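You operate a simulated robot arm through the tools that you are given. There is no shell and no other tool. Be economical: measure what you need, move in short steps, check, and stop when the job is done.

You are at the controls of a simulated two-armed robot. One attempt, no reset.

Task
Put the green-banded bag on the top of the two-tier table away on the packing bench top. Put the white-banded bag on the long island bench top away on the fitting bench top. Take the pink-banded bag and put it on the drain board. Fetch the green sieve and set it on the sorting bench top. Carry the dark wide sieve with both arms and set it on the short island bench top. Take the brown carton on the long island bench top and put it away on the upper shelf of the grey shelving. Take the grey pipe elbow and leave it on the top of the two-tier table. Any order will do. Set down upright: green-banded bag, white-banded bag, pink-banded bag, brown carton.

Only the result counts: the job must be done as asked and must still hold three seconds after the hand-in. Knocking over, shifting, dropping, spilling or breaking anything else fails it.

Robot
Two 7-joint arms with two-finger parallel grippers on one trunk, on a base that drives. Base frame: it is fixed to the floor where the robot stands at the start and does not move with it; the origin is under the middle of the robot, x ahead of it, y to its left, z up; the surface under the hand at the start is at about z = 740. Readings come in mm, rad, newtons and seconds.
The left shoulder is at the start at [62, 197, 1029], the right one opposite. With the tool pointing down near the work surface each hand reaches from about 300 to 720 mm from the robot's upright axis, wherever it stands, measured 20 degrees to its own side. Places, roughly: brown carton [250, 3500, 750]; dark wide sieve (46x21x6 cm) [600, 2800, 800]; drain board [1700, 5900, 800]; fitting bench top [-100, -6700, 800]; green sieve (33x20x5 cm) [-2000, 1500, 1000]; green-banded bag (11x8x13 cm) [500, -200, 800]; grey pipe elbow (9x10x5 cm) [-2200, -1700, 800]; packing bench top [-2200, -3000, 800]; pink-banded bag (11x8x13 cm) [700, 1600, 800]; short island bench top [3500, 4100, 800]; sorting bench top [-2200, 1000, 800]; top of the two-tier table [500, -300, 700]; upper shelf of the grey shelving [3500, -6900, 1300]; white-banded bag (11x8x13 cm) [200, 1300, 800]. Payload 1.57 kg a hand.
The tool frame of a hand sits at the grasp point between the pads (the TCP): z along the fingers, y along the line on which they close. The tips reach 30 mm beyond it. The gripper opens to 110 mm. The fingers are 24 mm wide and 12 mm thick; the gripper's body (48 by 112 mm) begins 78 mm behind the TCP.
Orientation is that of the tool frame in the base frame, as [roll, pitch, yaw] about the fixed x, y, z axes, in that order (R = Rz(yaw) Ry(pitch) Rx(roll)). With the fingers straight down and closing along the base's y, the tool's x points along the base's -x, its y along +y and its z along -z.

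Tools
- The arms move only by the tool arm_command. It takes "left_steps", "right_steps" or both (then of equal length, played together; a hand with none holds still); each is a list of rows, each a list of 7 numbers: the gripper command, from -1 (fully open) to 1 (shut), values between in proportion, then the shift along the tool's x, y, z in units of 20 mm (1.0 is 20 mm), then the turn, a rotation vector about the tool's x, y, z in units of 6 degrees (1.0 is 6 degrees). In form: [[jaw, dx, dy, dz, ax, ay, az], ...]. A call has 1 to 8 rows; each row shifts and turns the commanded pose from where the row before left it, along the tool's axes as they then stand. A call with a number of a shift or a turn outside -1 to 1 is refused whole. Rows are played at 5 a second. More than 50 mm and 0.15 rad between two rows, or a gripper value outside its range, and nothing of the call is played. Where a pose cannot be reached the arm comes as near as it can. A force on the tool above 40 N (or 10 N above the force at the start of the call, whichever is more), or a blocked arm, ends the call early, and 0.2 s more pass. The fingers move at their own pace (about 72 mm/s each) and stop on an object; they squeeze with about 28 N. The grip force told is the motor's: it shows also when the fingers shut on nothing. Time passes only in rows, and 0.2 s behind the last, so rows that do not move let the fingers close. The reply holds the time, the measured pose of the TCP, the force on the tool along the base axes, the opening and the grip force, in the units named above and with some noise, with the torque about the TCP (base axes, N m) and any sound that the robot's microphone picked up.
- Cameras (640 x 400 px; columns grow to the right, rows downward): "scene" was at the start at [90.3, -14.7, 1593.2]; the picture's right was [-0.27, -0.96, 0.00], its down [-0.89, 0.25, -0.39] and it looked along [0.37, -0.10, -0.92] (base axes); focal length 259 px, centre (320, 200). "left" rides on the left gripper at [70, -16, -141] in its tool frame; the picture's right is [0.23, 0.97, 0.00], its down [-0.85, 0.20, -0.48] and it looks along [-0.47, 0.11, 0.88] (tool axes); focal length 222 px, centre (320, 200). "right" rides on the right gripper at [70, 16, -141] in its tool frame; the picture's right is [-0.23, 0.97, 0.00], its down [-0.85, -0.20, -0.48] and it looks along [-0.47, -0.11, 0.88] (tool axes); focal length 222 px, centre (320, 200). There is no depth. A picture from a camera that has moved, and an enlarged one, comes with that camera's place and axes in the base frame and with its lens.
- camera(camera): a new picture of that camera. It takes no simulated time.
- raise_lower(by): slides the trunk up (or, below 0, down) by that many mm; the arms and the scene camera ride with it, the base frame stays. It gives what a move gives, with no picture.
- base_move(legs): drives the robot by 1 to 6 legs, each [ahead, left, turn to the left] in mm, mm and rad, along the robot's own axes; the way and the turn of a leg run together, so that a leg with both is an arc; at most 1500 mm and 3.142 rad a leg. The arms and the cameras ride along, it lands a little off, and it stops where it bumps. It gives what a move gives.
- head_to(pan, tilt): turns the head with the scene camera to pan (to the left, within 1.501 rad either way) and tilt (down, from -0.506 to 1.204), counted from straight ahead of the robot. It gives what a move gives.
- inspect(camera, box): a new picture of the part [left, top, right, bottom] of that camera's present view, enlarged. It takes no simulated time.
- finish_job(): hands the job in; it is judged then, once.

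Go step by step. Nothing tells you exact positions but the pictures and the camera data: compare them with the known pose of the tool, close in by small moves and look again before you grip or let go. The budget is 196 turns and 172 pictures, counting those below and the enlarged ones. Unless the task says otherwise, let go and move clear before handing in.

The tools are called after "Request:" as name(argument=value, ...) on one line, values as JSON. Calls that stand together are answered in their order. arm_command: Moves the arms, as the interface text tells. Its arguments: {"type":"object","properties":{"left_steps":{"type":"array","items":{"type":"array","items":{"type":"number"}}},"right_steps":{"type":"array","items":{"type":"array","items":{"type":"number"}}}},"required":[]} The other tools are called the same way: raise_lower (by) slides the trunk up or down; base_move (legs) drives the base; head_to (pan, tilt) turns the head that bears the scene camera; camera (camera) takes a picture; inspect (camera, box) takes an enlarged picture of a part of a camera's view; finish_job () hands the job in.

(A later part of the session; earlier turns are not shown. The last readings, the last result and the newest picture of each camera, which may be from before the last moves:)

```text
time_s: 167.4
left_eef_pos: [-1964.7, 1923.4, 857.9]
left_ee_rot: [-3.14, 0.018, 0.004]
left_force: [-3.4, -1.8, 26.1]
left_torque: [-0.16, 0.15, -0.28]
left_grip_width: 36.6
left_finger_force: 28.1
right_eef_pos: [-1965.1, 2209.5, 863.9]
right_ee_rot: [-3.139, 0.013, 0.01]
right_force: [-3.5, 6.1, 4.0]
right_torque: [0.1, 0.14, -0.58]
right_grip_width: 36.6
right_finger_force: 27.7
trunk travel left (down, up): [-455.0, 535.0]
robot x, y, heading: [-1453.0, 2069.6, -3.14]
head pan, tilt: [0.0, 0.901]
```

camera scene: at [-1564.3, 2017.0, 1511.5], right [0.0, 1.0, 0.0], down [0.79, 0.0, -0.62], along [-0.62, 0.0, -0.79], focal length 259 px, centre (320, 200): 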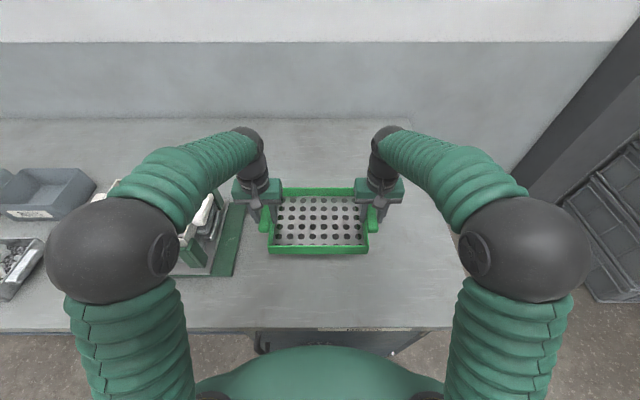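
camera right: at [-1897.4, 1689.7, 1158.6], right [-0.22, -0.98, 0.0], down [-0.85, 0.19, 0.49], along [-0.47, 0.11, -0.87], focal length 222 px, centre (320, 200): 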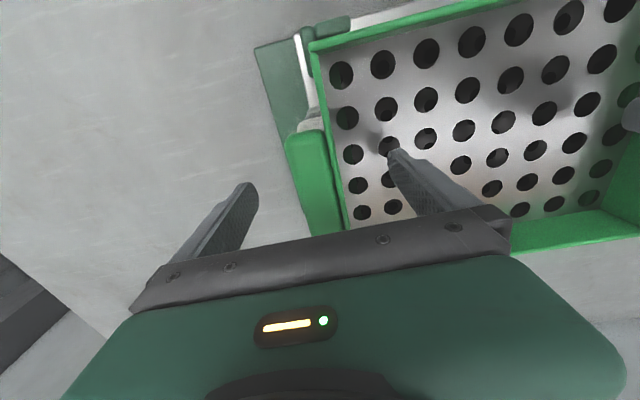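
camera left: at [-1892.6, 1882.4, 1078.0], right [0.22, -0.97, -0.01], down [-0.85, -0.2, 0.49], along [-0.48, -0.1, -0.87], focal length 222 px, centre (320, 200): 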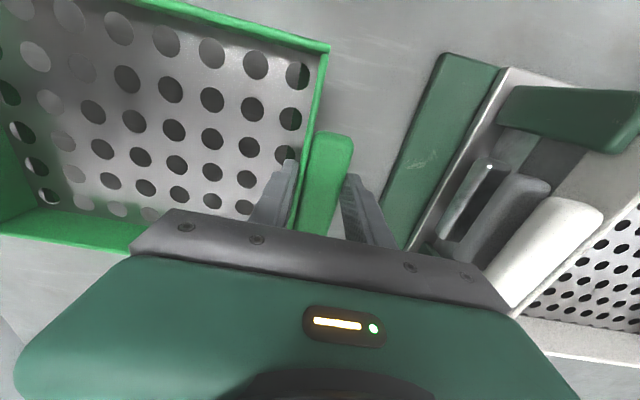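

Both sides bear on the bench. I'll open both hands and rise.

Request:
arm_command(left_steps=[[0.3, 0, 0, 0, 0, 0, 0], [-0.2, 0, 0, 0, 0, 0, 0], [-0.2, 0, 0, 0, 0, 0, 0], [-0.2, 0, 0, 0, 0, 0, 0]], right_steps=[[0.3, 0, 0, 0, 0, 0, 0], [-0.2, 0, 0, 0, 0, 0, 0], [-0.2, 0, 0, 0, 0, 0, 0], [-0.2, 0, 0, 0, 0, 0, 0]])

Request:
raise_lower(by=200)

Request:
camera(camera="scene")

```text
time_s: 168.4
left_eef_pos: [-1963.4, 1922.1, 855.8]
left_ee_rot: [-3.138, 0.013, 0.003]
left_force: [-0.4, 0.4, -0.3]
left_torque: [0.01, -0.02, -0.01]
left_grip_width: 66.0
left_finger_force: 0.1
right_eef_pos: [-1964.6, 2208.0, 863.0]
right_ee_rot: [-3.138, 0.013, 0.011]
right_force: [0.2, 0.3, 1.2]
right_torque: [0.01, 0.04, 0.03]
right_grip_width: 65.9
right_finger_force: 0.1
trunk travel left (down, up): [-455.0, 535.0]
robot x, y, heading: [-1456.9, 2074.0, -3.14]
head pan, tilt: [0.0, 0.901]
```

```text
time_s: 170.6
left_eef_pos: [-1965.5, 1922.2, 1054.9]
left_ee_rot: [-3.139, 0.015, 0.004]
left_force: [-0.8, 0.3, 0.2]
left_torque: [0.0, -0.01, -0.03]
left_grip_width: 66.0
left_finger_force: 0.0
right_eef_pos: [-1964.5, 2208.9, 1063.0]
right_ee_rot: [-3.138, 0.012, 0.011]
right_force: [0.0, 0.3, -0.5]
right_torque: [0.0, 0.02, -0.02]
right_grip_width: 65.9
right_finger_force: 0.1
trunk travel left (down, up): [-655.0, 335.0]
robot x, y, heading: [-1454.1, 2072.7, -3.142]
head pan, tilt: [0.0, 0.901]
```

```text
122 pictures are left
camera scene: at [-1564.3, 2073.7, 1641.4], right [0.0, 1.0, 0.0], down [0.79, 0.0, -0.62], along [-0.62, 0.0, -0.79], focal length 259 px, centre (320, 200)
```

scene: 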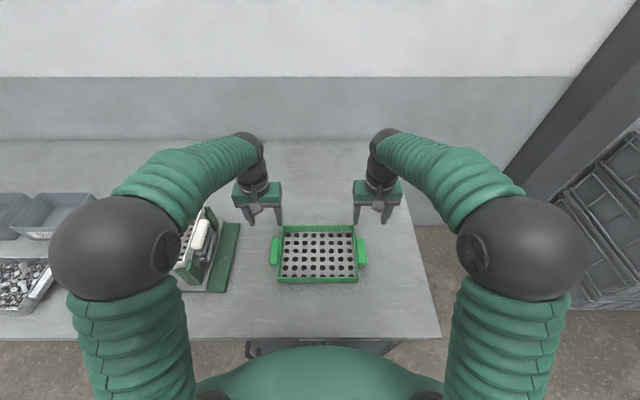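

The green sieve sits flat on the sorting bench. Next is the dark wide sieve on the long island: back off, turn north, and look.

Request:
base_move(legs=[[-500, 0, 0], [0, 0, -1.571]])

Request:
raise_lower(by=300)

Request:
head_to(pan=-0.9, tilt=0.5)

Request:
camera(camera="scene")

Request:
head_to(pan=0.0, tilt=0.4)

Request:
camera(camera="scene")

```text
time_s: 177.4
left_eef_pos: [-1097.4, 2580.9, 1054.2]
left_ee_rot: [-3.137, 0.015, -1.57]
left_force: [-0.3, 0.0, 0.3]
left_torque: [0.0, 0.0, 0.05]
left_grip_width: 65.8
left_finger_force: 0.0
right_eef_pos: [-810.6, 2580.3, 1062.8]
right_ee_rot: [-3.138, 0.013, -1.561]
right_force: [-0.5, -0.3, 0.1]
right_torque: [0.0, -0.02, 0.01]
right_grip_width: 65.9
right_finger_force: 0.1
trunk travel left (down, up): [-655.0, 335.0]
robot x, y, heading: [-950.2, 2074.0, 1.565]
head pan, tilt: [0.0, 0.901]
```

```text
time_s: 180.4
left_eef_pos: [-1098.3, 2580.6, 1356.1]
left_ee_rot: [-3.139, 0.016, -1.57]
left_force: [-0.6, -0.3, 0.2]
left_torque: [0.02, 0.0, -0.01]
left_grip_width: 66.1
left_finger_force: 0.1
right_eef_pos: [-811.0, 2579.7, 1363.5]
right_ee_rot: [-3.138, 0.013, -1.562]
right_force: [0.4, 0.2, 0.3]
right_torque: [0.02, 0.0, -0.02]
right_grip_width: 65.9
right_finger_force: 0.0
trunk travel left (down, up): [-955.0, 35.0]
robot x, y, heading: [-949.7, 2071.4, 1.567]
head pan, tilt: [0.0, 0.901]
```

```text
time_s: 181.6
left_eef_pos: [-1097.5, 2579.8, 1356.6]
left_ee_rot: [-3.137, 0.016, -1.57]
left_force: [-0.3, -0.4, 0.3]
left_torque: [0.01, -0.03, -0.01]
left_grip_width: 66.3
left_finger_force: 0.0
right_eef_pos: [-812.0, 2580.0, 1363.7]
right_ee_rot: [-3.139, 0.013, -1.562]
right_force: [-0.1, 1.0, 0.3]
right_torque: [-0.03, 0.01, -0.02]
right_grip_width: 66.1
right_finger_force: 0.0
trunk travel left (down, up): [-955.0, 35.0]
robot x, y, heading: [-951.5, 2072.8, 1.569]
head pan, tilt: [-0.901, 0.499]
```

```text
121 pictures are left
camera scene: at [-876.2, 2165.3, 1975.3], right [0.62, -0.79, 0.0], down [-0.38, -0.3, -0.88], along [0.69, 0.54, -0.48], focal length 259 px, centre (320, 200)
```

scene: 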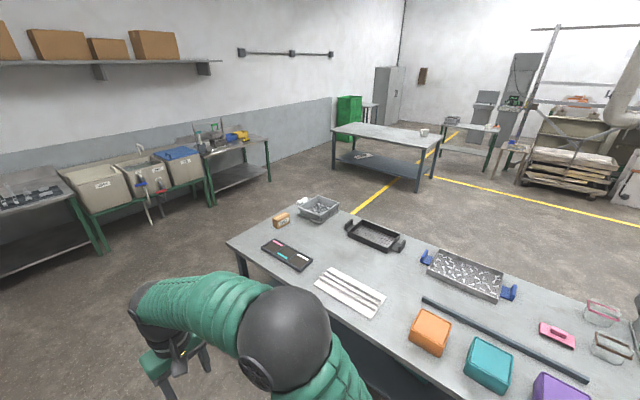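

```text
time_s: 182.8
left_eef_pos: [-1098.3, 2580.3, 1357.0]
left_ee_rot: [-3.138, 0.016, -1.57]
left_force: [0.3, -0.3, 0.8]
left_torque: [-0.03, 0.02, 0.01]
left_grip_width: 65.9
left_finger_force: 0.0
right_eef_pos: [-812.6, 2581.1, 1364.1]
right_ee_rot: [-3.138, 0.012, -1.561]
right_force: [-0.3, -0.3, 0.5]
right_torque: [-0.01, 0.0, -0.01]
right_grip_width: 66.2
right_finger_force: 0.1
trunk travel left (down, up): [-955.0, 35.0]
robot x, y, heading: [-950.4, 2071.6, 1.57]
head pan, tilt: [0.0, 0.4]
```

```text
120 pictures are left
camera scene: at [-947.4, 2201.6, 1984.4], right [1.0, 0.0, 0.0], down [0.0, -0.39, -0.92], along [0.0, 0.92, -0.39], focal length 259 px, centre (320, 200)
```

scene: 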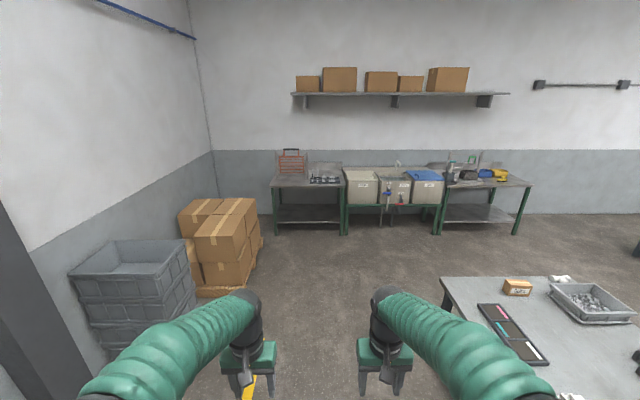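

The black tray with end handles near (605, 2815) is the dark sieve; it's best reached from the island's east side. I'll drive around the north end.

Request:
base_move(legs=[[1450, 0, 0], [950, 0, 0], [0, -1150, 0], [0, -1150, 0], [0, 0, 1.571]])

Request:
head_to(pan=0.9, tilt=0.55)

Request:
camera(camera="scene")

```text
time_s: 209.3
left_eef_pos: [919.5, 4223.9, 1356.6]
left_ee_rot: [-3.138, 0.016, -0.036]
left_force: [0.8, 0.1, 0.2]
left_torque: [0.0, -0.01, 0.02]
left_grip_width: 66.0
left_finger_force: 0.0
right_eef_pos: [929.6, 4510.5, 1363.6]
right_ee_rot: [-3.139, 0.013, -0.027]
right_force: [-0.5, 0.5, -0.5]
right_torque: [-0.02, -0.01, -0.02]
right_grip_width: 66.0
right_finger_force: 0.1
trunk travel left (down, up): [-955.0, 35.0]
robot x, y, heading: [1431.2, 4352.2, 3.102]
head pan, tilt: [0.0, 0.4]
```

```text
time_s: 210.5
left_eef_pos: [920.5, 4223.9, 1356.7]
left_ee_rot: [-3.137, 0.018, -0.036]
left_force: [0.6, -0.3, 0.0]
left_torque: [-0.01, 0.03, 0.01]
left_grip_width: 65.8
left_finger_force: 0.1
right_eef_pos: [930.7, 4508.7, 1364.1]
right_ee_rot: [-3.139, 0.013, -0.029]
right_force: [-0.2, 0.0, -0.1]
right_torque: [0.01, 0.01, 0.0]
right_grip_width: 66.0
right_finger_force: 0.1
trunk travel left (down, up): [-955.0, 35.0]
robot x, y, heading: [1433.2, 4349.5, 3.101]
head pan, tilt: [0.901, 0.55]
```

```text
119 pictures are left
camera scene: at [1341.0, 4288.0, 1970.8], right [-0.76, 0.65, 0.0], down [0.34, 0.4, -0.85], along [-0.55, -0.65, -0.52], focal length 259 px, centre (320, 200)
```

scene: 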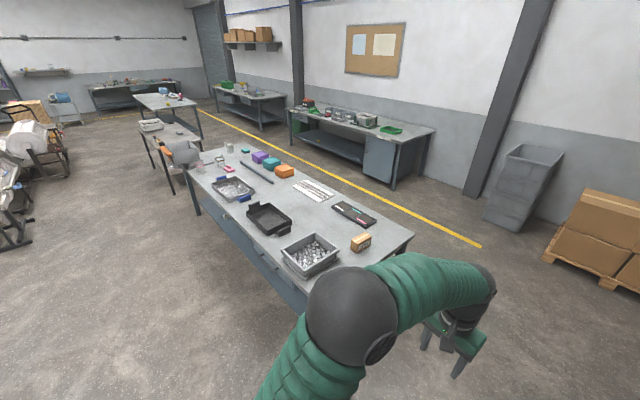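

The east side is clear. I'll drive alongside the dark sieve and look down on it.

Request:
base_move(legs=[[0, 0, 0.04], [0, 1000, 0], [0, 535, 0], [180, 0, 0]])

Request:
head_to(pan=0.0, tilt=0.85)

Request:
camera(camera="scene")

Request:
camera(camera="left")

Request:
camera(camera="right")

```text
time_s: 219.7
left_eef_pos: [754.0, 2717.3, 1359.8]
left_ee_rot: [3.14, 0.022, 0.006]
left_force: [0.4, 0.6, -0.1]
left_torque: [-0.05, 0.0, 0.01]
left_grip_width: 66.0
left_finger_force: 0.0
right_eef_pos: [750.7, 3004.9, 1365.5]
right_ee_rot: [3.139, 0.018, 0.014]
right_force: [-0.7, -0.2, -0.4]
right_torque: [-0.04, -0.01, -0.03]
right_grip_width: 66.2
right_finger_force: 0.1
trunk travel left (down, up): [-955.0, 35.0]
robot x, y, heading: [1252.1, 2858.3, -3.138]
head pan, tilt: [0.901, 0.55]
```

```text
time_s: 220.9
left_eef_pos: [749.4, 2707.1, 1358.1]
left_ee_rot: [-3.136, 0.018, 0.008]
left_force: [-0.3, 0.0, 0.9]
left_torque: [0.03, 0.0, 0.0]
left_grip_width: 66.0
left_finger_force: 0.2
right_eef_pos: [746.2, 2994.0, 1364.8]
right_ee_rot: [-3.136, 0.012, 0.019]
right_force: [0.7, -0.2, 0.7]
right_torque: [0.03, -0.03, 0.01]
right_grip_width: 66.0
right_finger_force: 0.1
trunk travel left (down, up): [-955.0, 35.0]
robot x, y, heading: [1253.5, 2864.1, -3.136]
head pan, tilt: [0.0, 0.85]
```

```text
118 pictures are left
camera scene: at [1141.1, 2862.0, 1945.3], right [-0.01, 1.0, 0.0], down [0.75, 0.0, -0.66], along [-0.66, 0.0, -0.75], focal length 259 px, centre (320, 200)
```

scene: 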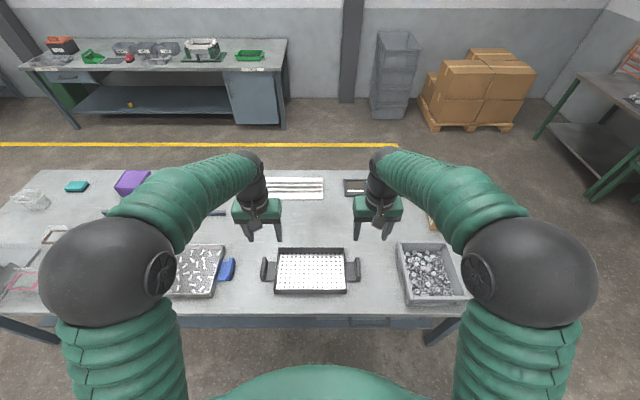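

```text
117 pictures are left
camera left: at [822.9, 2723.8, 1497.9], right [0.23, -0.97, -0.01], down [-0.85, -0.21, 0.49], along [-0.48, -0.11, -0.87], focal length 222 px, centre (320, 200)
```

left: 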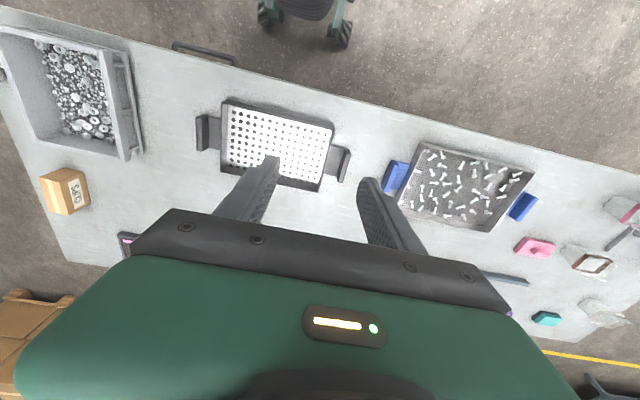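

```text
116 pictures are left
camera right: at [818.3, 2978.3, 1504.8], right [-0.21, -0.98, 0.0], down [-0.85, 0.18, 0.49], along [-0.48, 0.1, -0.87], focal length 222 px, centre (320, 200)
```

right: 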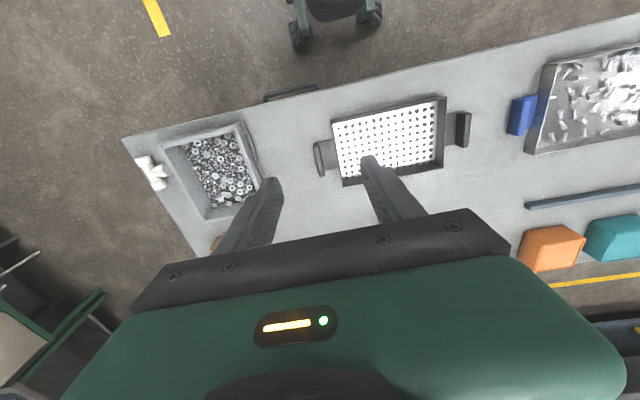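

I'll zoom in on the sieve's handles.

Request:
inspect(camera="scene", box=[240, 220, 380, 310])

Request:
inspect(camera="left", box=[180, 80, 380, 220])

```text
4.44 times, centred on (310, 265) of scene
camera zoom: at [1141.1, 2862.0, 1945.3], right [-0.01, 1.0, 0.0], down [0.75, 0.0, -0.66], along [-0.66, 0.0, -0.75], focal length 1152 px, centre (364, -89)
```

zoom: 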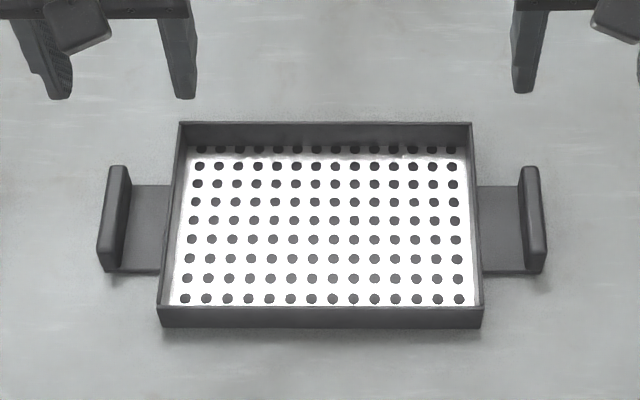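

```text
2.86 times, centred on (280, 150) of left
camera zoom: at [822.9, 2723.8, 1497.9], right [0.23, -0.97, -0.01], down [-0.85, -0.21, 0.49], along [-0.48, -0.11, -0.87], focal length 635 px, centre (434, 343)
```

zoom: 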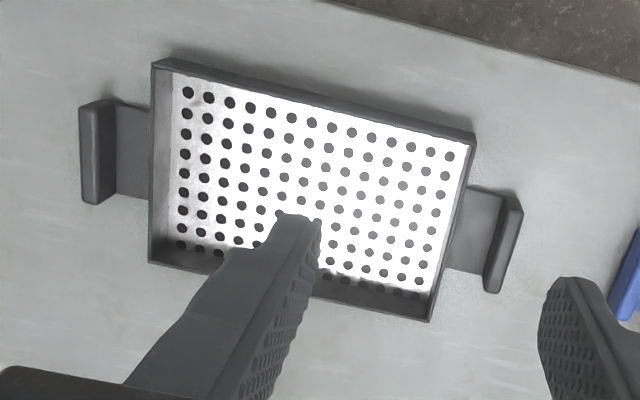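

The handles have upright bars about 427 mm apart, centred near (600, 2816). I'll widen the hands, align, and lower partway.

Request:
arm_command(left_steps=[[-0.2, 0, 0.9, 0, 0, 0, 0], [-0.2, 0, 0.9, 0, 0, 0, 0], [-0.2, 0, 0.9, 0, 0, 0, 0], [-0.2, 0, 0.8, 0, 0, 0, 0], [-0.2, 0, 0, 0, 0, 0, 0]], right_steps=[[-0.2, 0, -0.9, 0.1, 0, 0, 0], [-0.2, 0, -0.9, 0.1, 0, 0, 0], [-0.2, 0, -0.9, 0.1, 0, 0, 0], [-0.2, 0, -0.8, 0.05, 0, 0, 0], [-0.2, 0, 0, 0, 0, 0, 0]])

Request:
base_move(legs=[[147, 35, 0]])

Request:
raise_lower(by=-410)

Request:
camera(camera="left")

Request:
camera(camera="right")

Request:
camera(camera="scene")

```text
time_s: 222.1
left_eef_pos: [750.0, 2637.7, 1357.1]
left_ee_rot: [-3.137, 0.018, 0.007]
left_force: [0.5, -0.2, -0.6]
left_torque: [0.0, -0.01, -0.03]
left_grip_width: 66.0
left_finger_force: 0.1
right_eef_pos: [746.7, 3062.9, 1357.9]
right_ee_rot: [-3.137, 0.015, 0.016]
right_force: [-1.1, -0.7, -0.3]
right_torque: [-0.03, 0.01, -0.01]
right_grip_width: 65.9
right_finger_force: 0.0
trunk travel left (down, up): [-955.0, 35.0]
robot x, y, heading: [1255.0, 2864.5, -3.133]
head pan, tilt: [0.0, 0.85]
```

```text
time_s: 223.5
left_eef_pos: [610.3, 2614.8, 1360.4]
left_ee_rot: [3.14, 0.023, 0.002]
left_force: [-0.1, 0.5, -0.6]
left_torque: [-0.06, 0.02, 0.02]
left_grip_width: 65.8
left_finger_force: 0.0
right_eef_pos: [608.7, 3040.1, 1358.8]
right_ee_rot: [3.138, 0.022, 0.012]
right_force: [0.5, -0.1, -0.7]
right_torque: [-0.03, 0.03, 0.02]
right_grip_width: 66.1
right_finger_force: 0.0
trunk travel left (down, up): [-955.0, 35.0]
robot x, y, heading: [1107.8, 2826.1, -3.135]
head pan, tilt: [0.0, 0.85]
```

```text
refused: -410 is not a number from -400 to 400
```

```text
113 pictures are left
camera left: at [684.9, 2630.3, 1501.6], right [0.23, -0.97, 0.0], down [-0.84, -0.2, 0.5], along [-0.49, -0.11, -0.87], focal length 222 px, centre (320, 200)
```

left: 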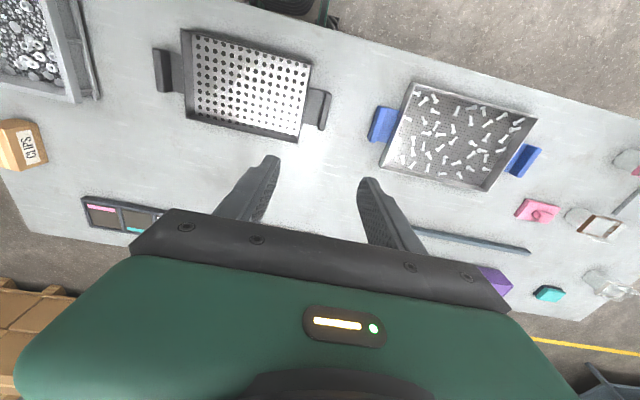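

```text
112 pictures are left
camera right: at [679.4, 3023.8, 1499.2], right [-0.22, -0.98, 0.01], down [-0.85, 0.19, 0.5], along [-0.48, 0.1, -0.87], focal length 222 px, centre (320, 200)
```

right: 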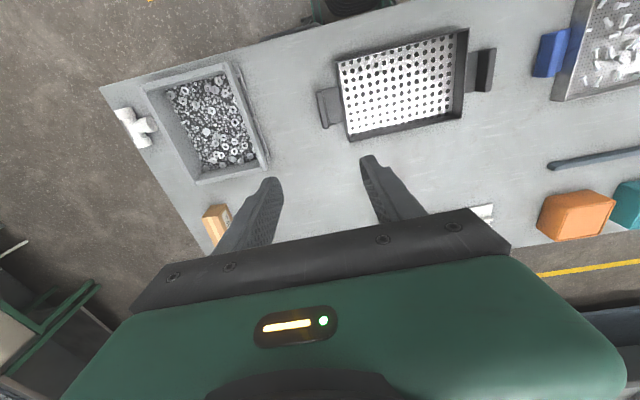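

```text
111 pictures are left
camera scene: at [1008.9, 2840.4, 1946.1], right [0.0, 1.0, -0.01], down [0.75, 0.0, -0.66], along [-0.66, -0.01, -0.75], focal length 259 px, centre (320, 200)
```

scene: 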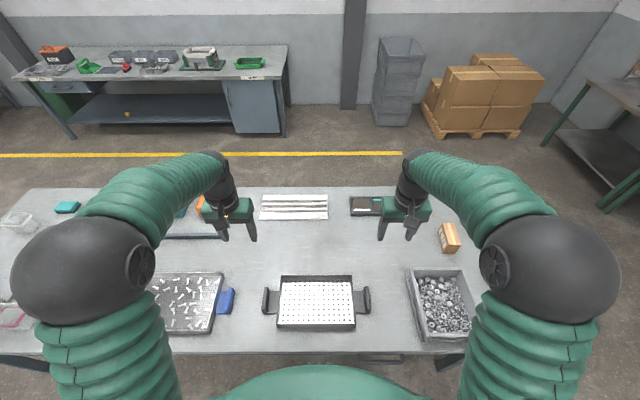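

The bars come out at (600, 2601) and (600, 3028). I'll lower by 390 and look closely.

Request:
raise_lower(by=-395)

Request:
arm_command(left_steps=[[-0.2, 0, 0, 0, 0, 0, 0], [-0.2, 0, 0, 0, 0, 0, 0]])

Request:
camera(camera="left")

Request:
camera(camera="right")

```text
time_s: 227.3
left_eef_pos: [604.4, 2605.1, 962.4]
left_ee_rot: [-3.136, 0.017, 0.004]
left_force: [-0.7, -0.3, -0.5]
left_torque: [0.03, 0.01, -0.01]
left_grip_width: 66.2
left_finger_force: 0.0
right_eef_pos: [601.8, 3030.6, 962.8]
right_ee_rot: [-3.137, 0.016, 0.012]
right_force: [-0.2, 0.2, -0.3]
right_torque: [0.01, -0.01, -0.01]
right_grip_width: 66.0
right_finger_force: 0.1
trunk travel left (down, up): [-560.0, 430.0]
robot x, y, heading: [1108.2, 2823.9, -3.135]
head pan, tilt: [0.0, 0.85]
```

```text
time_s: 227.9
left_eef_pos: [602.9, 2605.7, 963.6]
left_ee_rot: [-3.136, 0.018, 0.004]
left_force: [0.5, -0.5, -0.7]
left_torque: [-0.01, -0.01, 0.01]
left_grip_width: 65.9
left_finger_force: 0.1
right_eef_pos: [601.4, 3030.7, 962.4]
right_ee_rot: [-3.137, 0.016, 0.012]
right_force: [-0.8, -0.2, 0.3]
right_torque: [0.02, -0.01, 0.01]
right_grip_width: 66.0
right_finger_force: 0.0
trunk travel left (down, up): [-560.0, 430.0]
robot x, y, heading: [1106.8, 2824.9, -3.142]
head pan, tilt: [0.0, 0.85]
```

```text
110 pictures are left
camera left: at [677.9, 2620.4, 1103.0], right [0.23, -0.97, -0.01], down [-0.85, -0.2, 0.49], along [-0.48, -0.11, -0.87], focal length 222 px, centre (320, 200)
```

left: 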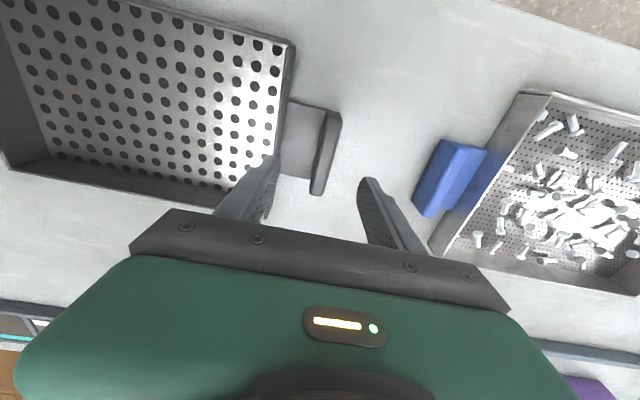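

```text
109 pictures are left
camera right: at [672.5, 3013.9, 1103.2], right [-0.22, -0.98, 0.0], down [-0.85, 0.19, 0.49], along [-0.48, 0.11, -0.87], focal length 222 px, centre (320, 200)
```

right: 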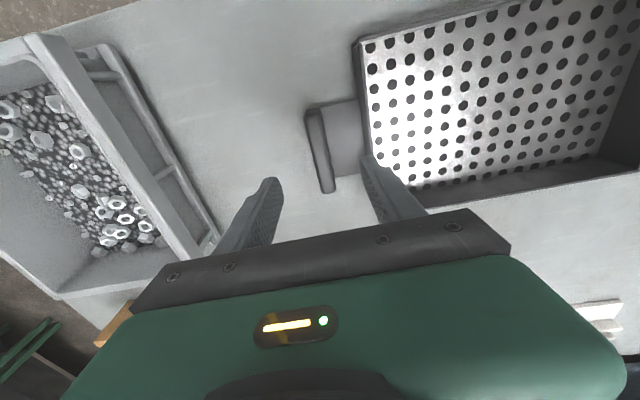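

The left needs -7 mm in y. I'll correct that, lower, and approach carefully while watching the force.

Request:
arm_command(left_steps=[[-0.2, 0, 0.35, 0, 0, 0, 0], [-0.2, 0, 0, 0, 0, 0, 0]])

Request:
raise_lower(by=-92)

Request:
camera(camera="left")

Request:
camera(camera="right")

Request:
inspect(camera="scene", box=[220, 180, 420, 330])

```text
time_s: 228.5
left_eef_pos: [603.4, 2597.9, 961.2]
left_ee_rot: [-3.136, 0.018, 0.002]
left_force: [-0.3, 0.3, -0.5]
left_torque: [-0.03, 0.0, -0.01]
left_grip_width: 65.9
left_finger_force: 0.0
right_eef_pos: [601.7, 3031.0, 963.2]
right_ee_rot: [-3.137, 0.017, 0.013]
right_force: [0.1, 0.7, -0.5]
right_torque: [-0.04, 0.01, -0.03]
right_grip_width: 66.3
right_finger_force: 0.0
trunk travel left (down, up): [-560.0, 430.0]
robot x, y, heading: [1107.4, 2827.5, -3.141]
head pan, tilt: [0.0, 0.85]
```

```text
time_s: 229.8
left_eef_pos: [603.7, 2599.0, 870.2]
left_ee_rot: [-3.136, 0.016, 0.003]
left_force: [-0.1, 0.0, -0.2]
left_torque: [0.02, 0.01, 0.0]
left_grip_width: 65.9
left_finger_force: 0.0
right_eef_pos: [602.3, 3031.2, 871.3]
right_ee_rot: [-3.14, 0.016, 0.012]
right_force: [0.4, 0.2, 0.4]
right_torque: [0.0, 0.01, 0.06]
right_grip_width: 66.0
right_finger_force: 0.0
trunk travel left (down, up): [-468.0, 522.0]
robot x, y, heading: [1105.0, 2825.4, -3.145]
head pan, tilt: [0.0, 0.85]
```

```text
108 pictures are left
camera left: at [678.1, 2613.5, 1010.9], right [0.23, -0.97, -0.01], down [-0.85, -0.2, 0.49], along [-0.48, -0.11, -0.87], focal length 222 px, centre (320, 200)
```

left: 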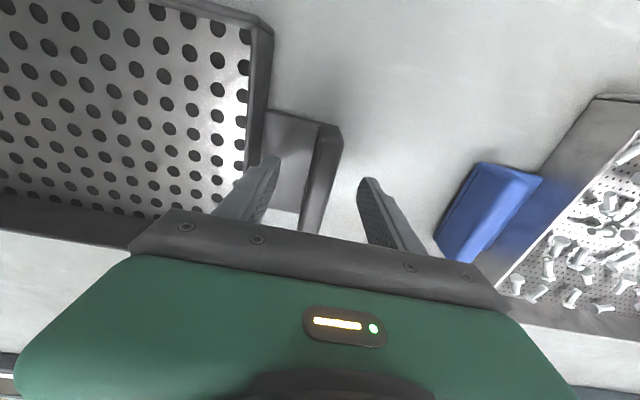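

```text
107 pictures are left
camera right: at [672.8, 3013.9, 1011.4], right [-0.22, -0.98, 0.0], down [-0.85, 0.19, 0.49], along [-0.48, 0.11, -0.87], focal length 222 px, centre (320, 200)
```

right: 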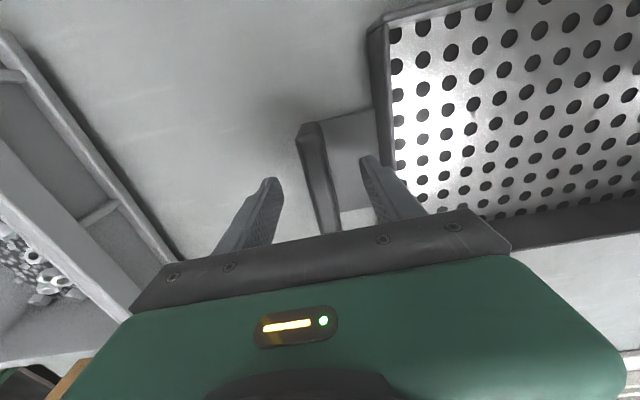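

```text
2.67 times, centred on (320, 255) of scene
camera zoom: at [998.1, 2827.5, 1458.4], right [0.0, 1.0, 0.0], down [0.75, 0.0, -0.66], along [-0.66, 0.0, -0.75], focal length 691 px, centre (320, 53)
```

zoom: 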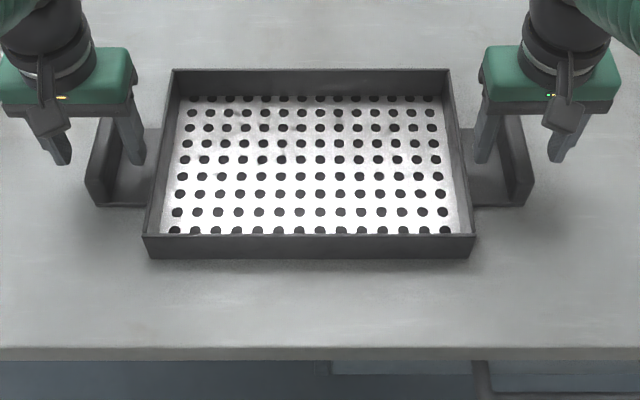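

The bars are between the fingers. I'll lower another 16 mm in small steps.

Request:
arm_command(left_steps=[[-0.2, 0, 0, 0.2, 0, 0, 0], [-0.2, 0, 0, 0.2, 0, 0, 0], [-0.2, 0, 0, 0.2, 0, 0, 0], [-0.2, 0, 0, 0.2, 0, 0, 0], [-0.2, 0, 0, 0, 0, 0, 0]], right_steps=[[-0.2, 0, 0, 0.2, 0, 0, 0], [-0.2, 0, 0, 0.2, 0, 0, 0], [-0.2, 0, 0, 0.2, 0, 0, 0], [-0.2, 0, 0, 0.2, 0, 0, 0], [-0.2, 0, 0, 0, 0, 0, 0]])

Request:
inspect(camera="scene", box=[220, 180, 420, 330])

```text
time_s: 231.0
left_eef_pos: [604.9, 2599.6, 854.1]
left_ee_rot: [-3.136, 0.018, 0.004]
left_force: [-0.1, -1.0, 0.1]
left_torque: [0.0, 0.01, 0.02]
left_grip_width: 66.0
left_finger_force: 0.1
right_eef_pos: [602.2, 3029.3, 856.2]
right_ee_rot: [-3.139, 0.016, 0.011]
right_force: [-0.6, -0.1, -0.3]
right_torque: [-0.03, 0.0, 0.0]
right_grip_width: 65.8
right_finger_force: 0.1
trunk travel left (down, up): [-468.0, 522.0]
robot x, y, heading: [1109.8, 2824.7, -3.143]
head pan, tilt: [0.0, 0.85]
```

```text
2.67 times, centred on (320, 255) of scene
camera zoom: at [998.0, 2827.5, 1458.4], right [0.0, 1.0, 0.0], down [0.75, 0.0, -0.66], along [-0.66, 0.0, -0.75], focal length 691 px, centre (320, 53)
```

zoom: 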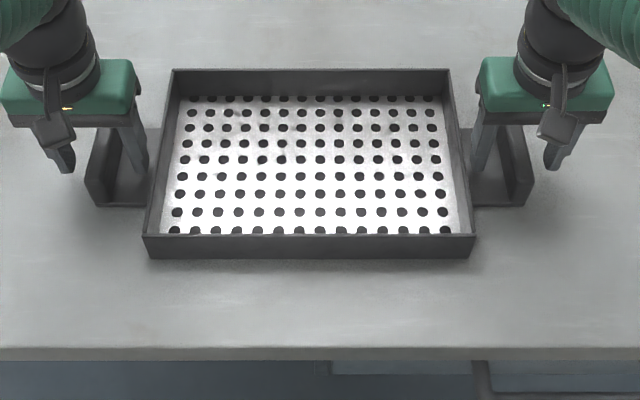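

I'll close both hands on the bars.

Request:
arm_command(left_steps=[[-0.2, 0, 0, 0.15, 0, 0, 0], [1, 0, 0, 0, 0, 0, 0], [1, 0, 0, 0, 0, 0, 0], [1, 0, 0, 0, 0, 0, 0], [1, 0, 0, 0, 0, 0, 0]], right_steps=[[-0.2, 0, 0, 0.25, 0, 0, 0], [1, 0, 0, 0, 0, 0, 0], [1, 0, 0, 0, 0, 0, 0], [1, 0, 0, 0, 0, 0, 0], [1, 0, 0, 0, 0, 0, 0]])

Request:
raise_lower(by=60)

Request:
inspect(camera="scene", box=[220, 180, 420, 330])

```text
time_s: 232.2
left_eef_pos: [603.1, 2597.9, 851.7]
left_ee_rot: [-3.139, 0.019, 0.003]
left_force: [1.9, -11.1, -0.4]
left_torque: [-0.41, 0.43, -0.15]
left_grip_width: 19.8
left_finger_force: 28.5
right_eef_pos: [600.4, 3031.1, 850.1]
right_ee_rot: [-3.137, 0.015, 0.012]
right_force: [-2.2, 12.2, 0.9]
right_torque: [-0.5, -0.27, -0.67]
right_grip_width: 19.9
right_finger_force: 27.9
trunk travel left (down, up): [-468.0, 522.0]
robot x, y, heading: [1111.4, 2823.9, -3.137]
head pan, tilt: [0.0, 0.85]
```

```text
time_s: 233.2
left_eef_pos: [604.0, 2596.7, 910.8]
left_ee_rot: [-3.138, 0.015, 0.004]
left_force: [2.2, -22.5, -3.8]
left_torque: [-0.5, -0.15, -0.11]
left_grip_width: 19.9
left_finger_force: 27.8
right_eef_pos: [601.5, 3029.9, 910.2]
right_ee_rot: [-3.136, 0.015, 0.01]
right_force: [-2.1, 22.2, -0.3]
right_torque: [-0.43, 0.03, -0.61]
right_grip_width: 19.7
right_finger_force: 28.3
trunk travel left (down, up): [-528.0, 462.0]
robot x, y, heading: [1106.6, 2824.0, -3.145]
head pan, tilt: [0.0, 0.85]
```

```text
2.67 times, centred on (320, 255) of scene
camera zoom: at [996.7, 2827.4, 1518.2], right [0.0, 1.0, 0.0], down [0.75, 0.0, -0.66], along [-0.66, 0.0, -0.75], focal length 691 px, centre (320, 53)
```

zoom: 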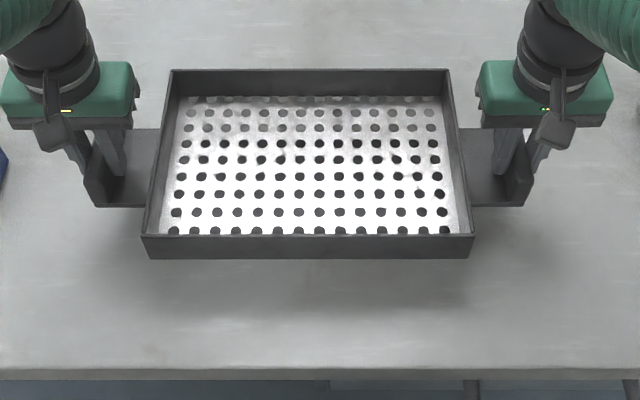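

It's lifted level. There's about 22 N of squeeze between the hands, so I'll ease each outward slightly.

Request:
arm_command(left_steps=[[1, 0, 0.12, 0, 0, 0, 0], [1, 0, 0, 0, 0, 0, 0]], right_steps=[[1, 0, -0.12, 0, 0, 0, 0], [1, 0, 0, 0, 0, 0, 0]])

```text
time_s: 233.8
left_eef_pos: [602.7, 2597.8, 910.2]
left_ee_rot: [-3.135, 0.016, 0.002]
left_force: [1.4, -4.7, -3.6]
left_torque: [-0.74, -0.44, 0.28]
left_grip_width: 20.0
left_finger_force: 27.7
right_eef_pos: [599.9, 3031.5, 909.0]
right_ee_rot: [-3.14, 0.014, 0.014]
right_force: [-0.9, 4.7, 0.1]
right_torque: [-0.05, 0.34, -0.71]
right_grip_width: 20.1
right_finger_force: 27.9
trunk travel left (down, up): [-528.0, 462.0]
robot x, y, heading: [1105.0, 2825.3, -3.137]
head pan, tilt: [0.0, 0.85]
```

The squeeze is relieved. I'll raise, back off, turn toward the short island and look.

Request:
raise_lower(by=200)

Request:
base_move(legs=[[-650, 0, 0], [0, 0, -1.571], [0, 0, -1.571], [0, 1150, 0], [500, 0, 0]])

Request:
head_to(pan=0.0, tilt=0.5)

Request:
camera(camera="scene")

```text
time_s: 235.9
left_eef_pos: [603.3, 2597.5, 1110.0]
left_ee_rot: [-3.135, 0.016, 0.0]
left_force: [0.1, 27.5, -4.0]
left_torque: [-0.61, -0.04, 0.08]
left_grip_width: 20.0
left_finger_force: 28.1
right_eef_pos: [601.0, 3031.4, 1109.8]
right_ee_rot: [-3.141, 0.013, 0.014]
right_force: [-1.1, -26.5, 0.4]
right_torque: [-0.1, 0.01, -0.58]
right_grip_width: 20.2
right_finger_force: 27.8
trunk travel left (down, up): [-728.0, 262.0]
robot x, y, heading: [1107.4, 2826.7, -3.143]
head pan, tilt: [0.0, 0.85]
```

```text
time_s: 255.3
left_eef_pos: [2858.4, 4114.8, 1110.9]
left_ee_rot: [-3.135, 0.021, 3.05]
left_force: [-4.0, -28.6, -4.5]
left_torque: [0.58, 0.0, 0.05]
left_grip_width: 19.9
left_finger_force: 27.9
right_eef_pos: [2821.2, 3681.5, 1109.9]
right_ee_rot: [3.141, 0.016, 3.058]
right_force: [4.0, 29.1, -0.7]
right_torque: [0.14, -0.04, -0.67]
right_grip_width: 19.8
right_finger_force: 27.7
trunk travel left (down, up): [-728.0, 262.0]
robot x, y, heading: [2339.8, 3933.8, -0.095]
head pan, tilt: [0.0, 0.85]
```

```text
time_s: 256.2
left_eef_pos: [2860.9, 4114.2, 1109.5]
left_ee_rot: [-3.135, 0.018, 3.048]
left_force: [-1.6, -1.8, -3.9]
left_torque: [0.76, -0.2, 0.16]
left_grip_width: 20.1
left_finger_force: 28.3
right_eef_pos: [2822.1, 3682.8, 1110.4]
right_ee_rot: [-3.142, 0.016, 3.056]
right_force: [2.5, 2.7, -1.4]
right_torque: [0.05, 0.18, -0.8]
right_grip_width: 19.9
right_finger_force: 27.9
trunk travel left (down, up): [-728.0, 262.0]
robot x, y, heading: [2338.3, 3936.9, -0.096]
head pan, tilt: [0.0, 0.499]
```

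```text
103 pictures are left
camera scene: at [2465.6, 3925.3, 1748.0], right [-0.1, -1.0, 0.0], down [-0.48, 0.05, -0.88], along [0.87, -0.08, -0.48], focal length 259 px, centre (320, 200)
```

scene: 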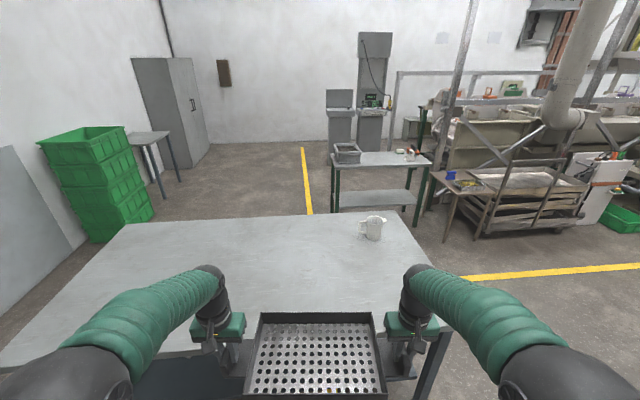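

The short island is clear apart from a cup at the far right. I'll square up and move in over it, then lower near the surface.

Request:
base_move(legs=[[0, 0, 0.095], [465, 0, 0]])

Request:
raise_lower(by=-235)

Request:
head_to(pan=0.0, tilt=0.9)

Request:
camera(camera="scene")

```text
time_s: 259.5
left_eef_pos: [3307.5, 4168.9, 1111.6]
left_ee_rot: [-3.134, 0.021, -3.131]
left_force: [-0.1, -3.6, -4.8]
left_torque: [0.85, 0.01, 0.12]
left_grip_width: 20.1
left_finger_force: 28.0
right_eef_pos: [3315.2, 3735.2, 1112.5]
right_ee_rot: [-3.139, 0.016, -3.123]
right_force: [1.2, 3.4, 0.3]
right_torque: [0.08, 0.06, -0.67]
right_grip_width: 19.7
right_finger_force: 27.6
trunk travel left (down, up): [-728.0, 262.0]
robot x, y, heading: [2808.6, 3940.3, 0.007]
head pan, tilt: [0.0, 0.499]
```

```text
time_s: 262.0
left_eef_pos: [3307.4, 4170.0, 877.6]
left_ee_rot: [-3.135, 0.019, -3.132]
left_force: [-1.4, -1.6, -3.3]
left_torque: [0.77, 0.32, 0.12]
left_grip_width: 20.1
left_finger_force: 27.6
right_eef_pos: [3313.3, 3736.1, 877.1]
right_ee_rot: [-3.141, 0.017, -3.122]
right_force: [0.6, 1.4, -0.3]
right_torque: [-0.04, -0.21, -0.7]
right_grip_width: 19.8
right_finger_force: 28.1
trunk travel left (down, up): [-493.0, 497.0]
robot x, y, heading: [2809.5, 3937.7, 0.011]
head pan, tilt: [0.0, 0.499]
```

```text
time_s: 262.8
left_eef_pos: [3308.1, 4170.2, 877.4]
left_ee_rot: [-3.134, 0.019, -3.131]
left_force: [-1.5, -1.2, -3.6]
left_torque: [0.76, 0.13, 0.13]
left_grip_width: 19.9
left_finger_force: 28.4
right_eef_pos: [3313.5, 3735.6, 876.6]
right_ee_rot: [-3.141, 0.018, -3.121]
right_force: [1.9, 1.7, -0.5]
right_torque: [-0.01, -0.09, -0.68]
right_grip_width: 19.9
right_finger_force: 27.9
trunk travel left (down, up): [-493.0, 497.0]
robot x, y, heading: [2810.9, 3940.7, 0.011]
head pan, tilt: [0.0, 0.901]
```

```text
102 pictures are left
camera scene: at [2920.2, 3940.1, 1479.4], right [0.01, -1.0, 0.0], down [-0.79, -0.01, -0.62], along [0.62, 0.01, -0.79], focal length 259 px, centre (320, 200)
```

scene: 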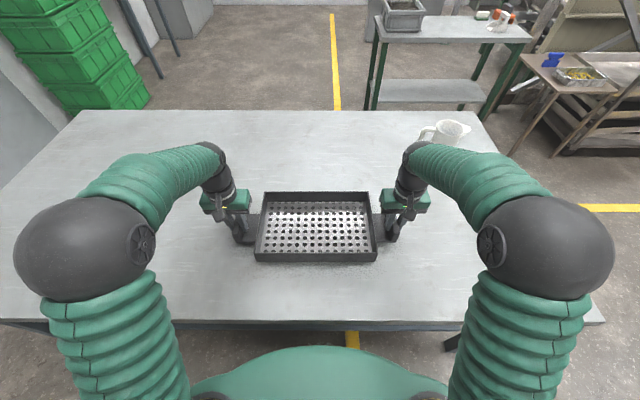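

I'll lower with both arms in small steps until contact.

Request:
arm_command(left_steps=[[1, 0, 0, 0.25, 0, 0, 0], [1, 0, 0, 0.25, 0, 0, 0], [1, 0, 0, 0.25, 0, 0, 0], [1, 0, 0, 0.2, 0, 0, 0], [1, 0, 0, 0, 0, 0, 0]], right_steps=[[1, 0, 0, 0.25, 0, 0, 0], [1, 0, 0, 0.25, 0, 0, 0], [1, 0, 0, 0.25, 0, 0, 0], [1, 0, 0, 0.2, 0, 0, 0], [1, 0, 0, 0, 0, 0, 0]])

Request:
arm_command(left_steps=[[1, 0, 0, 0.12, 0, 0, 0], [1, 0, 0, 0.12, 0, 0, 0], [1, 0, 0, 0, 0, 0, 0]], right_steps=[[1, 0, 0, 0.12, 0, 0, 0], [1, 0, 0, 0.12, 0, 0, 0], [1, 0, 0, 0, 0, 0, 0]])

```text
time_s: 264.0
left_eef_pos: [3308.5, 4169.3, 858.3]
left_ee_rot: [-3.135, 0.022, -3.132]
left_force: [-1.6, 2.9, -3.7]
left_torque: [0.73, 0.01, 0.25]
left_grip_width: 19.8
left_finger_force: 27.8
right_eef_pos: [3315.7, 3735.3, 856.4]
right_ee_rot: [-3.14, 0.017, -3.124]
right_force: [0.9, -3.4, -0.7]
right_torque: [0.01, 0.04, -0.53]
right_grip_width: 19.6
right_finger_force: 27.7
trunk travel left (down, up): [-493.0, 497.0]
robot x, y, heading: [2809.8, 3936.8, 0.007]
head pan, tilt: [0.0, 0.901]
```

```text
time_s: 264.8
left_eef_pos: [3308.6, 4169.8, 853.0]
left_ee_rot: [-3.135, 0.019, -3.129]
left_force: [-1.5, 5.8, -2.9]
left_torque: [0.43, 0.19, 0.02]
left_grip_width: 20.4
left_finger_force: 27.8
right_eef_pos: [3314.2, 3735.9, 852.8]
right_ee_rot: [-3.139, 0.018, -3.122]
right_force: [1.6, -4.9, -1.5]
right_torque: [-0.32, -0.15, -0.7]
right_grip_width: 20.1
right_finger_force: 28.0
trunk travel left (down, up): [-493.0, 497.0]
robot x, y, heading: [2809.3, 3934.3, 0.008]
head pan, tilt: [0.0, 0.901]
```

Request:
arm_command(left_steps=[[1, 0, 0, 0.1, 0, 0, 0], [1, 0, 0, 0, 0, 0, 0]], right_steps=[[1, 0, 0, 0.1, 0, 0, 0], [1, 0, 0, 0, 0, 0, 0]])

Request:
arm_command(left_steps=[[1, 0, 0, 0.1, 0, 0, 0], [1, 0, 0, 0, 0, 0, 0]], right_steps=[[1, 0, 0, 0.1, 0, 0, 0], [1, 0, 0, 0, 0, 0, 0]])

Request:
inspect(camera="scene", box=[200, 160, 440, 300])

```text
time_s: 265.4
left_eef_pos: [3308.8, 4169.8, 851.1]
left_ee_rot: [-3.136, 0.02, -3.132]
left_force: [-1.2, 6.4, 2.1]
left_torque: [0.77, 0.64, 0.07]
left_grip_width: 19.9
left_finger_force: 27.9
right_eef_pos: [3315.1, 3735.8, 852.2]
right_ee_rot: [3.14, 0.018, -3.123]
right_force: [1.9, -4.5, -0.2]
right_torque: [-0.07, 0.07, -0.72]
right_grip_width: 20.0
right_finger_force: 28.2
trunk travel left (down, up): [-493.0, 497.0]
robot x, y, heading: [2808.9, 3933.8, 0.007]
head pan, tilt: [0.0, 0.901]
```

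```text
time_s: 266.0
left_eef_pos: [3309.5, 4168.5, 852.2]
left_ee_rot: [-3.134, 0.025, -3.13]
left_force: [4.6, 4.9, 15.2]
left_torque: [0.87, 0.56, 0.02]
left_grip_width: 20.0
left_finger_force: 27.8
right_eef_pos: [3314.9, 3736.1, 851.2]
right_ee_rot: [-3.141, 0.023, -3.122]
right_force: [4.9, -3.2, 12.1]
right_torque: [0.08, 0.72, -0.66]
right_grip_width: 20.0
right_finger_force: 28.2
trunk travel left (down, up): [-493.0, 497.0]
robot x, y, heading: [2809.8, 3937.7, 0.009]
head pan, tilt: [0.0, 0.901]
```

```text
2.67 times, centred on (320, 230) of scene
camera zoom: at [2917.5, 3940.1, 1480.1], right [0.01, -1.0, 0.0], down [-0.78, -0.01, -0.62], along [0.62, 0.01, -0.78], focal length 691 px, centre (320, 120)
```

zoom: 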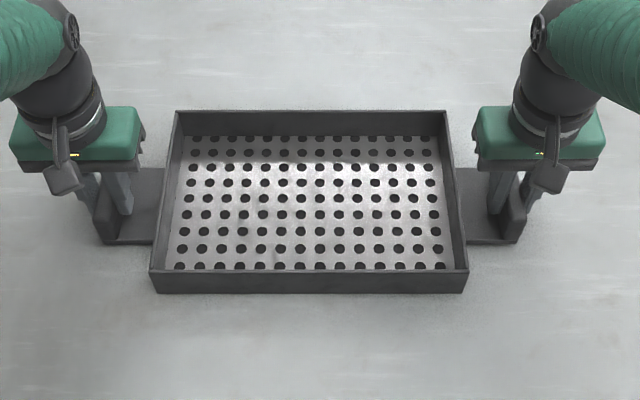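

Both sides touch down. I'll release and rise.

Request:
arm_command(left_steps=[[0.5, 0, 0, 0, 0, 0, 0], [-0.1, 0, 0, 0, 0, 0, 0], [-0.1, 0, 0, 0, 0, 0, 0], [-0.1, 0, 0, 0, 0, 0, 0]], right_steps=[[0.5, 0, 0, 0, 0, 0, 0], [-0.1, 0, 0, 0, 0, 0, 0], [-0.1, 0, 0, 0, 0, 0, 0], [-0.1, 0, 0, 0, 0, 0, 0]])

Request:
raise_lower(by=230)

Request:
camera(camera="scene")

```text
time_s: 267.0
left_eef_pos: [3308.4, 4168.6, 849.8]
left_ee_rot: [-3.134, 0.022, -3.131]
left_force: [0.1, 0.8, -0.5]
left_torque: [0.01, 0.02, -0.03]
left_grip_width: 60.7
left_finger_force: 0.1
right_eef_pos: [3313.9, 3735.5, 847.8]
right_ee_rot: [3.141, 0.018, -3.122]
right_force: [-0.1, -0.1, 0.3]
right_torque: [0.0, -0.01, -0.01]
right_grip_width: 60.4
right_finger_force: 0.0
trunk travel left (down, up): [-493.0, 497.0]
robot x, y, heading: [2808.1, 3939.0, 0.01]
head pan, tilt: [0.0, 0.901]
```

```text
time_s: 269.4
left_eef_pos: [3309.0, 4170.6, 1079.8]
left_ee_rot: [-3.133, 0.021, -3.132]
left_force: [-1.1, 0.1, 0.1]
left_torque: [0.0, -0.02, 0.0]
left_grip_width: 60.5
left_finger_force: 0.2
right_eef_pos: [3314.5, 3734.8, 1078.9]
right_ee_rot: [-3.141, 0.018, -3.122]
right_force: [0.1, 0.0, -0.6]
right_torque: [0.01, -0.08, 0.0]
right_grip_width: 60.6
right_finger_force: 0.0
trunk travel left (down, up): [-723.0, 267.0]
robot x, y, heading: [2808.7, 3936.8, 0.005]
head pan, tilt: [0.0, 0.901]
```

```text
100 pictures are left
camera scene: at [2920.1, 3940.1, 1709.4], right [0.01, -1.0, 0.0], down [-0.79, -0.01, -0.62], along [0.62, 0.01, -0.79], focal length 259 px, centre (320, 200)
```

scene: 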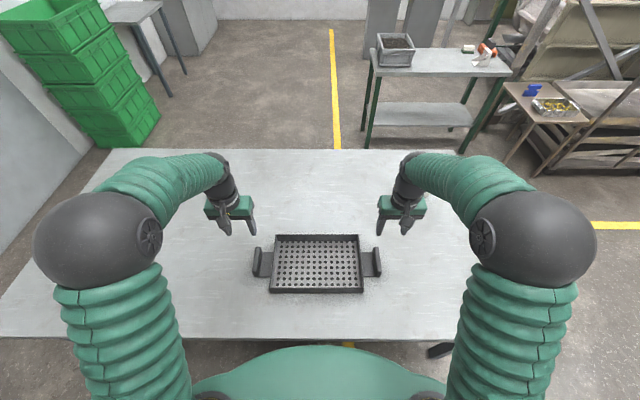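

The dark sieve rests on the short island. Next is the pink-banded bag on the long island's east side: back off, turn, drive over and look.

Request:
base_move(legs=[[-1250, 0, 0], [0, 0, 1.571], [0, 0, 1.571], [0, 1200, 0], [0, 1000, 0]])

Request:
raise_lower(by=250)

Request:
head_to(pan=0.15, tilt=0.7)

Request:
camera(camera="scene")

```text
time_s: 293.6
left_eef_pos: [1155.1, 1510.6, 1079.9]
left_ee_rot: [-3.136, 0.021, 0.034]
left_force: [-0.7, -0.3, 0.0]
left_torque: [-0.01, 0.03, 0.04]
left_grip_width: 60.7
left_finger_force: 0.0
right_eef_pos: [1139.4, 1943.7, 1079.4]
right_ee_rot: [3.139, 0.018, 0.044]
right_force: [0.2, 0.6, -0.4]
right_torque: [-0.02, -0.02, -0.02]
right_grip_width: 60.5
right_finger_force: 0.0
trunk travel left (down, up): [-723.0, 267.0]
robot x, y, heading: [1647.9, 1752.4, -3.106]
head pan, tilt: [0.0, 0.901]
```

```text
time_s: 296.2
left_eef_pos: [1156.2, 1507.6, 1329.5]
left_ee_rot: [-3.136, 0.023, 0.032]
left_force: [-0.6, -0.7, 1.1]
left_torque: [0.02, -0.02, 0.01]
left_grip_width: 60.6
left_finger_force: 0.0
right_eef_pos: [1140.7, 1943.6, 1329.0]
right_ee_rot: [3.142, 0.02, 0.043]
right_force: [-0.8, -0.1, 0.0]
right_torque: [0.01, -0.03, -0.03]
right_grip_width: 60.5
right_finger_force: 0.0
trunk travel left (down, up): [-973.0, 17.0]
robot x, y, heading: [1649.6, 1750.4, -3.104]
head pan, tilt: [0.0, 0.901]
```

```text
time_s: 296.9
left_eef_pos: [1157.1, 1507.4, 1331.3]
left_ee_rot: [-3.134, 0.024, 0.035]
left_force: [0.0, 0.1, -0.2]
left_torque: [-0.02, 0.02, 0.02]
left_grip_width: 60.4
left_finger_force: 0.1
right_eef_pos: [1139.9, 1942.6, 1329.6]
right_ee_rot: [-3.14, 0.019, 0.043]
right_force: [-0.1, -0.1, 0.6]
right_torque: [-0.02, 0.02, 0.0]
right_grip_width: 60.3
right_finger_force: 0.2
trunk travel left (down, up): [-973.0, 17.0]
robot x, y, heading: [1649.7, 1753.8, -3.105]
head pan, tilt: [0.15, 0.7]
```

```text
99 pictures are left
camera scene: at [1533.6, 1737.0, 1975.5], right [-0.18, 0.98, 0.0], down [0.64, 0.12, -0.76], along [-0.75, -0.14, -0.65], focal length 259 px, centre (320, 200)
```

scene: 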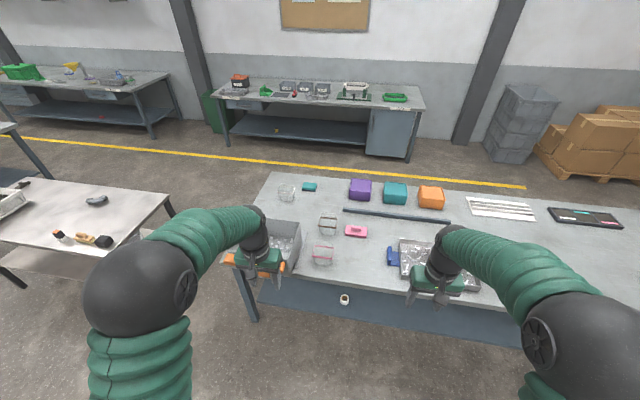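

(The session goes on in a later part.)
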